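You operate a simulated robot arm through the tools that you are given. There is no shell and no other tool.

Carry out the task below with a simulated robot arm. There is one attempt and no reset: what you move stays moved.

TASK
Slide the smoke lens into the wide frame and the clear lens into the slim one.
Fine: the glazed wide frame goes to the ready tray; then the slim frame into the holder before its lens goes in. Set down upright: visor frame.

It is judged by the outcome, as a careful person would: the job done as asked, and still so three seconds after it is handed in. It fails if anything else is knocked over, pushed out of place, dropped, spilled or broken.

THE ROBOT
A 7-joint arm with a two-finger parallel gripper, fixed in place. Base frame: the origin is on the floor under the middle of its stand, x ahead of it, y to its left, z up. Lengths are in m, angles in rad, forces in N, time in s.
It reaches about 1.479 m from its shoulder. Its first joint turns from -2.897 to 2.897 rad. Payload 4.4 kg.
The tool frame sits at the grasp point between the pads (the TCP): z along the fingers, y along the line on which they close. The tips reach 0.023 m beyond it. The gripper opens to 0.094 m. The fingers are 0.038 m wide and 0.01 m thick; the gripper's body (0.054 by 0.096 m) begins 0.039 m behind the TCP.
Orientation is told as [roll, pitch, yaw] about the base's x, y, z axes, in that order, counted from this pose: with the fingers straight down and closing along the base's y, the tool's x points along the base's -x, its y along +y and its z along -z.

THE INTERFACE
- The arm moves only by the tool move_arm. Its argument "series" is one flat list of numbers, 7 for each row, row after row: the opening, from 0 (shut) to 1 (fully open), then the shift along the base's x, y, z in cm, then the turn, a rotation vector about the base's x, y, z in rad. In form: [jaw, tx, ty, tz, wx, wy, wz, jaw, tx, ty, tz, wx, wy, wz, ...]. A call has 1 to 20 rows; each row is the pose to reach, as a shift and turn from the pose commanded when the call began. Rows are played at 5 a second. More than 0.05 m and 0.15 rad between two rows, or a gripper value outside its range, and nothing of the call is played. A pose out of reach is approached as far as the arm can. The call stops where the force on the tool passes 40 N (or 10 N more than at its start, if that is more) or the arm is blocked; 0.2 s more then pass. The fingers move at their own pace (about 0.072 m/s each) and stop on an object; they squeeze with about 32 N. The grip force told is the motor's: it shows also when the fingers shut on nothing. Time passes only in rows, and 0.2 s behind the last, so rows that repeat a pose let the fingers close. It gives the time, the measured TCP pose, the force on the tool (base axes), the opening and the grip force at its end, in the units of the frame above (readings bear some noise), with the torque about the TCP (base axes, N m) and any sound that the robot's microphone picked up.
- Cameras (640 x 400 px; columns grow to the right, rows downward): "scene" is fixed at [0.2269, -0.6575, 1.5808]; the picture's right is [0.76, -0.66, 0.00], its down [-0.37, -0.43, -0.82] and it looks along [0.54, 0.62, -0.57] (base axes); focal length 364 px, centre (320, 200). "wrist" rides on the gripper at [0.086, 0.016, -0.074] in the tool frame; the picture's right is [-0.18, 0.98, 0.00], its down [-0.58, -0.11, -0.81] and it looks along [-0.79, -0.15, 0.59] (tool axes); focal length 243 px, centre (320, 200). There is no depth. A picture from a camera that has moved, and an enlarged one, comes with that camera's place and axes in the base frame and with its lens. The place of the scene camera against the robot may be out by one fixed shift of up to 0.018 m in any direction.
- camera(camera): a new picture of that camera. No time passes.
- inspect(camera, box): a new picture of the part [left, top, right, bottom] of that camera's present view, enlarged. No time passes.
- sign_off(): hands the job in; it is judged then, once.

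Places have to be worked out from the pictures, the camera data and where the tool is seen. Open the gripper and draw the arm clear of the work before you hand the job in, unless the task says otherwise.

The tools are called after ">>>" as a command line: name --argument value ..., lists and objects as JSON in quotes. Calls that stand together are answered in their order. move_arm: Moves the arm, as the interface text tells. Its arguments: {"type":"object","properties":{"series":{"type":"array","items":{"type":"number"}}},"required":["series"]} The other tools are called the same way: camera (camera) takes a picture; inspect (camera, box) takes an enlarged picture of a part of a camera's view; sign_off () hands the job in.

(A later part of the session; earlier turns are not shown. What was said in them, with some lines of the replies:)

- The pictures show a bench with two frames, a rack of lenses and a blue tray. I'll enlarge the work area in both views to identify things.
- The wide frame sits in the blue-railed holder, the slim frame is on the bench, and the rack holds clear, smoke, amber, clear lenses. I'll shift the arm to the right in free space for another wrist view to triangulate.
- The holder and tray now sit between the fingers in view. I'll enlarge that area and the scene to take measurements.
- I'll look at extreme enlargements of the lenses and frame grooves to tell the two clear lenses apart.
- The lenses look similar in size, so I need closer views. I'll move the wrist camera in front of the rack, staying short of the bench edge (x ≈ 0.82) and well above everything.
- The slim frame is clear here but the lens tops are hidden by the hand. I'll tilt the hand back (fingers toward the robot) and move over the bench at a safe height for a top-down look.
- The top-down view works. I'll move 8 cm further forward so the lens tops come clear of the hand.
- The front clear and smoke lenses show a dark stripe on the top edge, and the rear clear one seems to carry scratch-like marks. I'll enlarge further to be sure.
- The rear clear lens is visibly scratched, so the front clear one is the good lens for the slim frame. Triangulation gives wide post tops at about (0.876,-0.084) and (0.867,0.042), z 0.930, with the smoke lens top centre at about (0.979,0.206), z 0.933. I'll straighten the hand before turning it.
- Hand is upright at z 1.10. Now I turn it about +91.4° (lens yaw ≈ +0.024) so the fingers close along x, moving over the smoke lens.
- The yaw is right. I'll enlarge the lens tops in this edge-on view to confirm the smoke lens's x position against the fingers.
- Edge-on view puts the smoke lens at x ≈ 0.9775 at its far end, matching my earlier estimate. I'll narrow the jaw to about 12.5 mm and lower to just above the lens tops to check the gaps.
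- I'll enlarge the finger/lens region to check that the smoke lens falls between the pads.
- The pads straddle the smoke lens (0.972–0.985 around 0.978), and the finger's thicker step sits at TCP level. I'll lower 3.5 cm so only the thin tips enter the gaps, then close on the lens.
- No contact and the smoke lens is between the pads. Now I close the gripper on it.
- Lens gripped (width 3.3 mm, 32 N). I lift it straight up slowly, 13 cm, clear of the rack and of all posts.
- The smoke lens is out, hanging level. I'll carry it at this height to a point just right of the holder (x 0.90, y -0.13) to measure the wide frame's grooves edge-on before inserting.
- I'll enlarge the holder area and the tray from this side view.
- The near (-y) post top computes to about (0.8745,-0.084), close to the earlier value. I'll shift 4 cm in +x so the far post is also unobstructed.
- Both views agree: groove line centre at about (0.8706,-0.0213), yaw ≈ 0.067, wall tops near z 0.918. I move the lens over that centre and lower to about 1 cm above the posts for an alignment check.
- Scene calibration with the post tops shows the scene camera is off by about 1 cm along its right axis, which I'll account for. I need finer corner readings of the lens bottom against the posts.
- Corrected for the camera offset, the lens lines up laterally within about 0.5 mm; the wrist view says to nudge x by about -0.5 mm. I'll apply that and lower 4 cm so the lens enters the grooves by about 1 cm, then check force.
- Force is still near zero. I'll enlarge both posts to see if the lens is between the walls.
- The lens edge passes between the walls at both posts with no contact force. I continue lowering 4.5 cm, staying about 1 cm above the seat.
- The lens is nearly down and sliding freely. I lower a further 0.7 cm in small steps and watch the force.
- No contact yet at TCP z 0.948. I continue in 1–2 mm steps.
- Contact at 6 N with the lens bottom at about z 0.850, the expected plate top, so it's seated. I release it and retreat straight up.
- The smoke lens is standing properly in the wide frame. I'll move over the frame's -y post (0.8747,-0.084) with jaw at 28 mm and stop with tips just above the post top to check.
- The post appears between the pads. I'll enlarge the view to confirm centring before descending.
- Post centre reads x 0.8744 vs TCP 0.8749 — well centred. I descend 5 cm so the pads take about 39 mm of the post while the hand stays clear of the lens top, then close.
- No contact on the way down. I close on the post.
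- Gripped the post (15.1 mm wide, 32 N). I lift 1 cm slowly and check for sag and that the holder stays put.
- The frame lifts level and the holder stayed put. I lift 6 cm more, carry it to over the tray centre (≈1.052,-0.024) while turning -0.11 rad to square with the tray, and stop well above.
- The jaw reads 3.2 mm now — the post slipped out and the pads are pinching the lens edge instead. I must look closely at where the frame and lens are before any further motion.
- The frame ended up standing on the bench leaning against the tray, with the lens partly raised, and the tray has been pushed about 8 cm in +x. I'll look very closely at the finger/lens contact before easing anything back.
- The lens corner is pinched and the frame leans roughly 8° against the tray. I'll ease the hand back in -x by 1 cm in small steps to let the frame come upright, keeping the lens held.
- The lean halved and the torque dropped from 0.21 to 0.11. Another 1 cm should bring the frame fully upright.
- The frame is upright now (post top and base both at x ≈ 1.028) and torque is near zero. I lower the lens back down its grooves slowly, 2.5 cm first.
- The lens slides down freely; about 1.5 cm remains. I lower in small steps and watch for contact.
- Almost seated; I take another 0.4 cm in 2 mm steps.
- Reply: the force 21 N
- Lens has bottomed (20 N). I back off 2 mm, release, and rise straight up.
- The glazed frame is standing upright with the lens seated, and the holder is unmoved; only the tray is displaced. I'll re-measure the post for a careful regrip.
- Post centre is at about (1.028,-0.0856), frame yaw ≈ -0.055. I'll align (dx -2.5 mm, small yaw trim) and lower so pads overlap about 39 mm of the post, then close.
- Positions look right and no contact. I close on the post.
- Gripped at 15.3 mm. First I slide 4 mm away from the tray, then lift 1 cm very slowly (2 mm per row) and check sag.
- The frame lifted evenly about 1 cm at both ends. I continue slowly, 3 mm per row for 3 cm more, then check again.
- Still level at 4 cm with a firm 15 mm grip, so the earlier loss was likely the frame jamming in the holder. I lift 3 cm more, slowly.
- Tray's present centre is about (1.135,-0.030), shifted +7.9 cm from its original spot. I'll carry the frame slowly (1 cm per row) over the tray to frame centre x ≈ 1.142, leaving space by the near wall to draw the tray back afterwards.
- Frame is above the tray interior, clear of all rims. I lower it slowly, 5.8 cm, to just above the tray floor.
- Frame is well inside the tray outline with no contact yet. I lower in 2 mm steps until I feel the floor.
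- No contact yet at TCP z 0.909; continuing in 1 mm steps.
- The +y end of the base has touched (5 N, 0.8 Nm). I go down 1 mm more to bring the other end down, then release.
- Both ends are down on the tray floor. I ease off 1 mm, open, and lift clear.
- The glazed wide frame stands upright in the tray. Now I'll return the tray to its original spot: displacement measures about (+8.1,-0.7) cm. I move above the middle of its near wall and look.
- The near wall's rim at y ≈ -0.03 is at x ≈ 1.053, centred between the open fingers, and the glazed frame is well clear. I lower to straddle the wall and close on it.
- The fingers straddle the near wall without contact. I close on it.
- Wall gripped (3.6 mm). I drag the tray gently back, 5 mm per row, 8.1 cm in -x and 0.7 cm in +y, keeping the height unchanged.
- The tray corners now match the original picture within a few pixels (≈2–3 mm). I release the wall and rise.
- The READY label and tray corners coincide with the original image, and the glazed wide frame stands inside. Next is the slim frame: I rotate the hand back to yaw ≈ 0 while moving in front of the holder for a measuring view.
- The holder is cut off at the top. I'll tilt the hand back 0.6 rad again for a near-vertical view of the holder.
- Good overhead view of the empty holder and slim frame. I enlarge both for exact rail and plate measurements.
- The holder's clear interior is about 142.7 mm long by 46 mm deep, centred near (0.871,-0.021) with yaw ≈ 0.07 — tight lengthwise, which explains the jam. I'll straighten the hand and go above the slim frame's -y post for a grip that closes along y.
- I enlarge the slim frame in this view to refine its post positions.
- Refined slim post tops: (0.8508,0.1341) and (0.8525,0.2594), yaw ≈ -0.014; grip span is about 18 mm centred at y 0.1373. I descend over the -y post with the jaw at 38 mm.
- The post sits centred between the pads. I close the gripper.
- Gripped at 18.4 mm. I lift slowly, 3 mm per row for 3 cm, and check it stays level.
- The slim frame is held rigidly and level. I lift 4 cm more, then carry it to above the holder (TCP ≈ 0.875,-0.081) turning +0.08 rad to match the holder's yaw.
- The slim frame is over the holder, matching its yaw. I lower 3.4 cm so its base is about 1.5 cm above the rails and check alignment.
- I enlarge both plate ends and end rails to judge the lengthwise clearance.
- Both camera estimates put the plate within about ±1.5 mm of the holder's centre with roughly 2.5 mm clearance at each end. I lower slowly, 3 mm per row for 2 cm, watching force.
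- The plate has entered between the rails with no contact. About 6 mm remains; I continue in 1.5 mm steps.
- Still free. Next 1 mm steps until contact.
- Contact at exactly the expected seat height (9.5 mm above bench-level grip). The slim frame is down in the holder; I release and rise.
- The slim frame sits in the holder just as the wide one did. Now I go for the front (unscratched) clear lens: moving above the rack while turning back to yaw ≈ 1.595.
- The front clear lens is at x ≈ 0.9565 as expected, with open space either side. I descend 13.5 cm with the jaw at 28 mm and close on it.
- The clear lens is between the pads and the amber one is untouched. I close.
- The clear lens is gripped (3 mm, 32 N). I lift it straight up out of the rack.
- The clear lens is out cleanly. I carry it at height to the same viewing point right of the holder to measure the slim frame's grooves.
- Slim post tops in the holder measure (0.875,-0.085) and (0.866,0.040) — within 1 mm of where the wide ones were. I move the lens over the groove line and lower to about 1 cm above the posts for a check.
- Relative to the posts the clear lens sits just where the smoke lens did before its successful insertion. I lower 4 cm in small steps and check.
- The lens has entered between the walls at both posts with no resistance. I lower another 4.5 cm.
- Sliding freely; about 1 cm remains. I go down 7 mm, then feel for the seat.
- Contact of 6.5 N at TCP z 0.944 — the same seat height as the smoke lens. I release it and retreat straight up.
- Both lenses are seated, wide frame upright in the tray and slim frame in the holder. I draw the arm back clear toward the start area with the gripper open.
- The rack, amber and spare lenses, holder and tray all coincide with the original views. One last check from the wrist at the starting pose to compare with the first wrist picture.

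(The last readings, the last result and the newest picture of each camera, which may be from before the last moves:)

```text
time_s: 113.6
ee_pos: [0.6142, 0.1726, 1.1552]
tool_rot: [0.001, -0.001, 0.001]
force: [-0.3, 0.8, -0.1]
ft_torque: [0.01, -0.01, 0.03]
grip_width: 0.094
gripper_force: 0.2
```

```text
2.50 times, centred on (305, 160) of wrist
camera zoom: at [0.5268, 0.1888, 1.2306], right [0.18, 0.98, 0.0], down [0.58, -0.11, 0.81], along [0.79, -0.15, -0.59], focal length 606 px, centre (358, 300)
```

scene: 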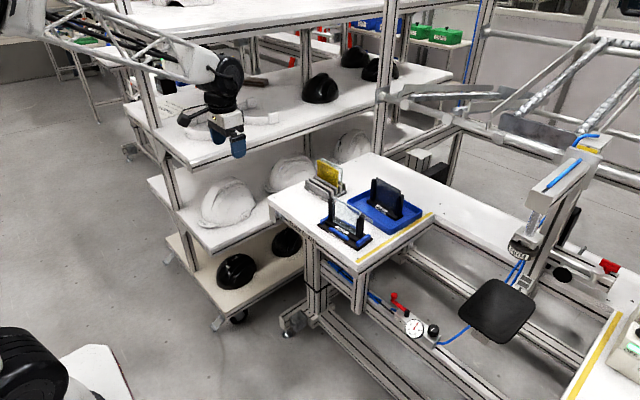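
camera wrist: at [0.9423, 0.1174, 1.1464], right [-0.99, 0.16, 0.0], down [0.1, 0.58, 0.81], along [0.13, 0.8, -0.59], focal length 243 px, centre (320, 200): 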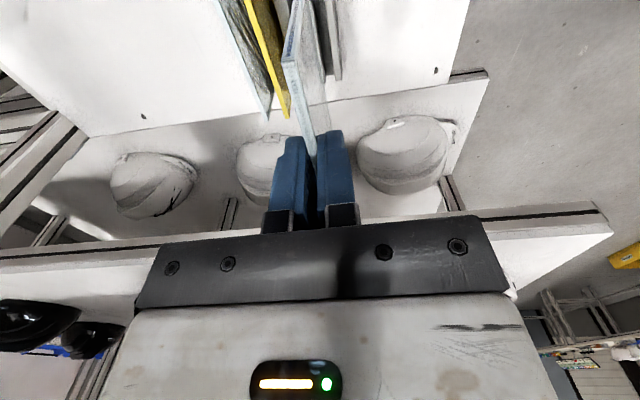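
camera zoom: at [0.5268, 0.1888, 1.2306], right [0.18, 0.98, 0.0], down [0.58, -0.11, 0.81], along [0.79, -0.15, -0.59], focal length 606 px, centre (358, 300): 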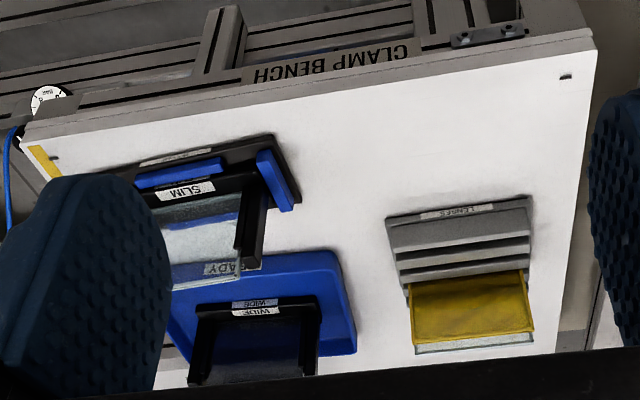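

The tray corners, holder and rack line up with the first wrist view to within a couple of pixels. Both lenses are seated and the arm is clear with the gripper open, so I hand the job in.

>>> sign_off

```text
The job is handed in.
```

The job is handed in and the requested end state is in place, but the ready tray was knocked about 8 cm along the way and I had to move it back.

- **Wide frame:** the smoke lens is seated in it, and the frame stands upright in the ready tray.
- **Slim frame:** it is in the holder with the clear lens seated. I used the front clear lens because the other one in the rack is scratched.
- **Tray mishap:** on the first lift the glazed wide frame slipped out of the grip, probably because it jammed in the holder. It came to rest upright on the bench and pushed the tray. I reseated the lens, put the frame in the tray and dragged the tray back. In the final pictures it sits within a few millimetres of its original spot.
- **Everything else:** the holder, the lens rack, and the amber and scratched lenses look unmoved. The arm is back at its start pose with the gripper open.
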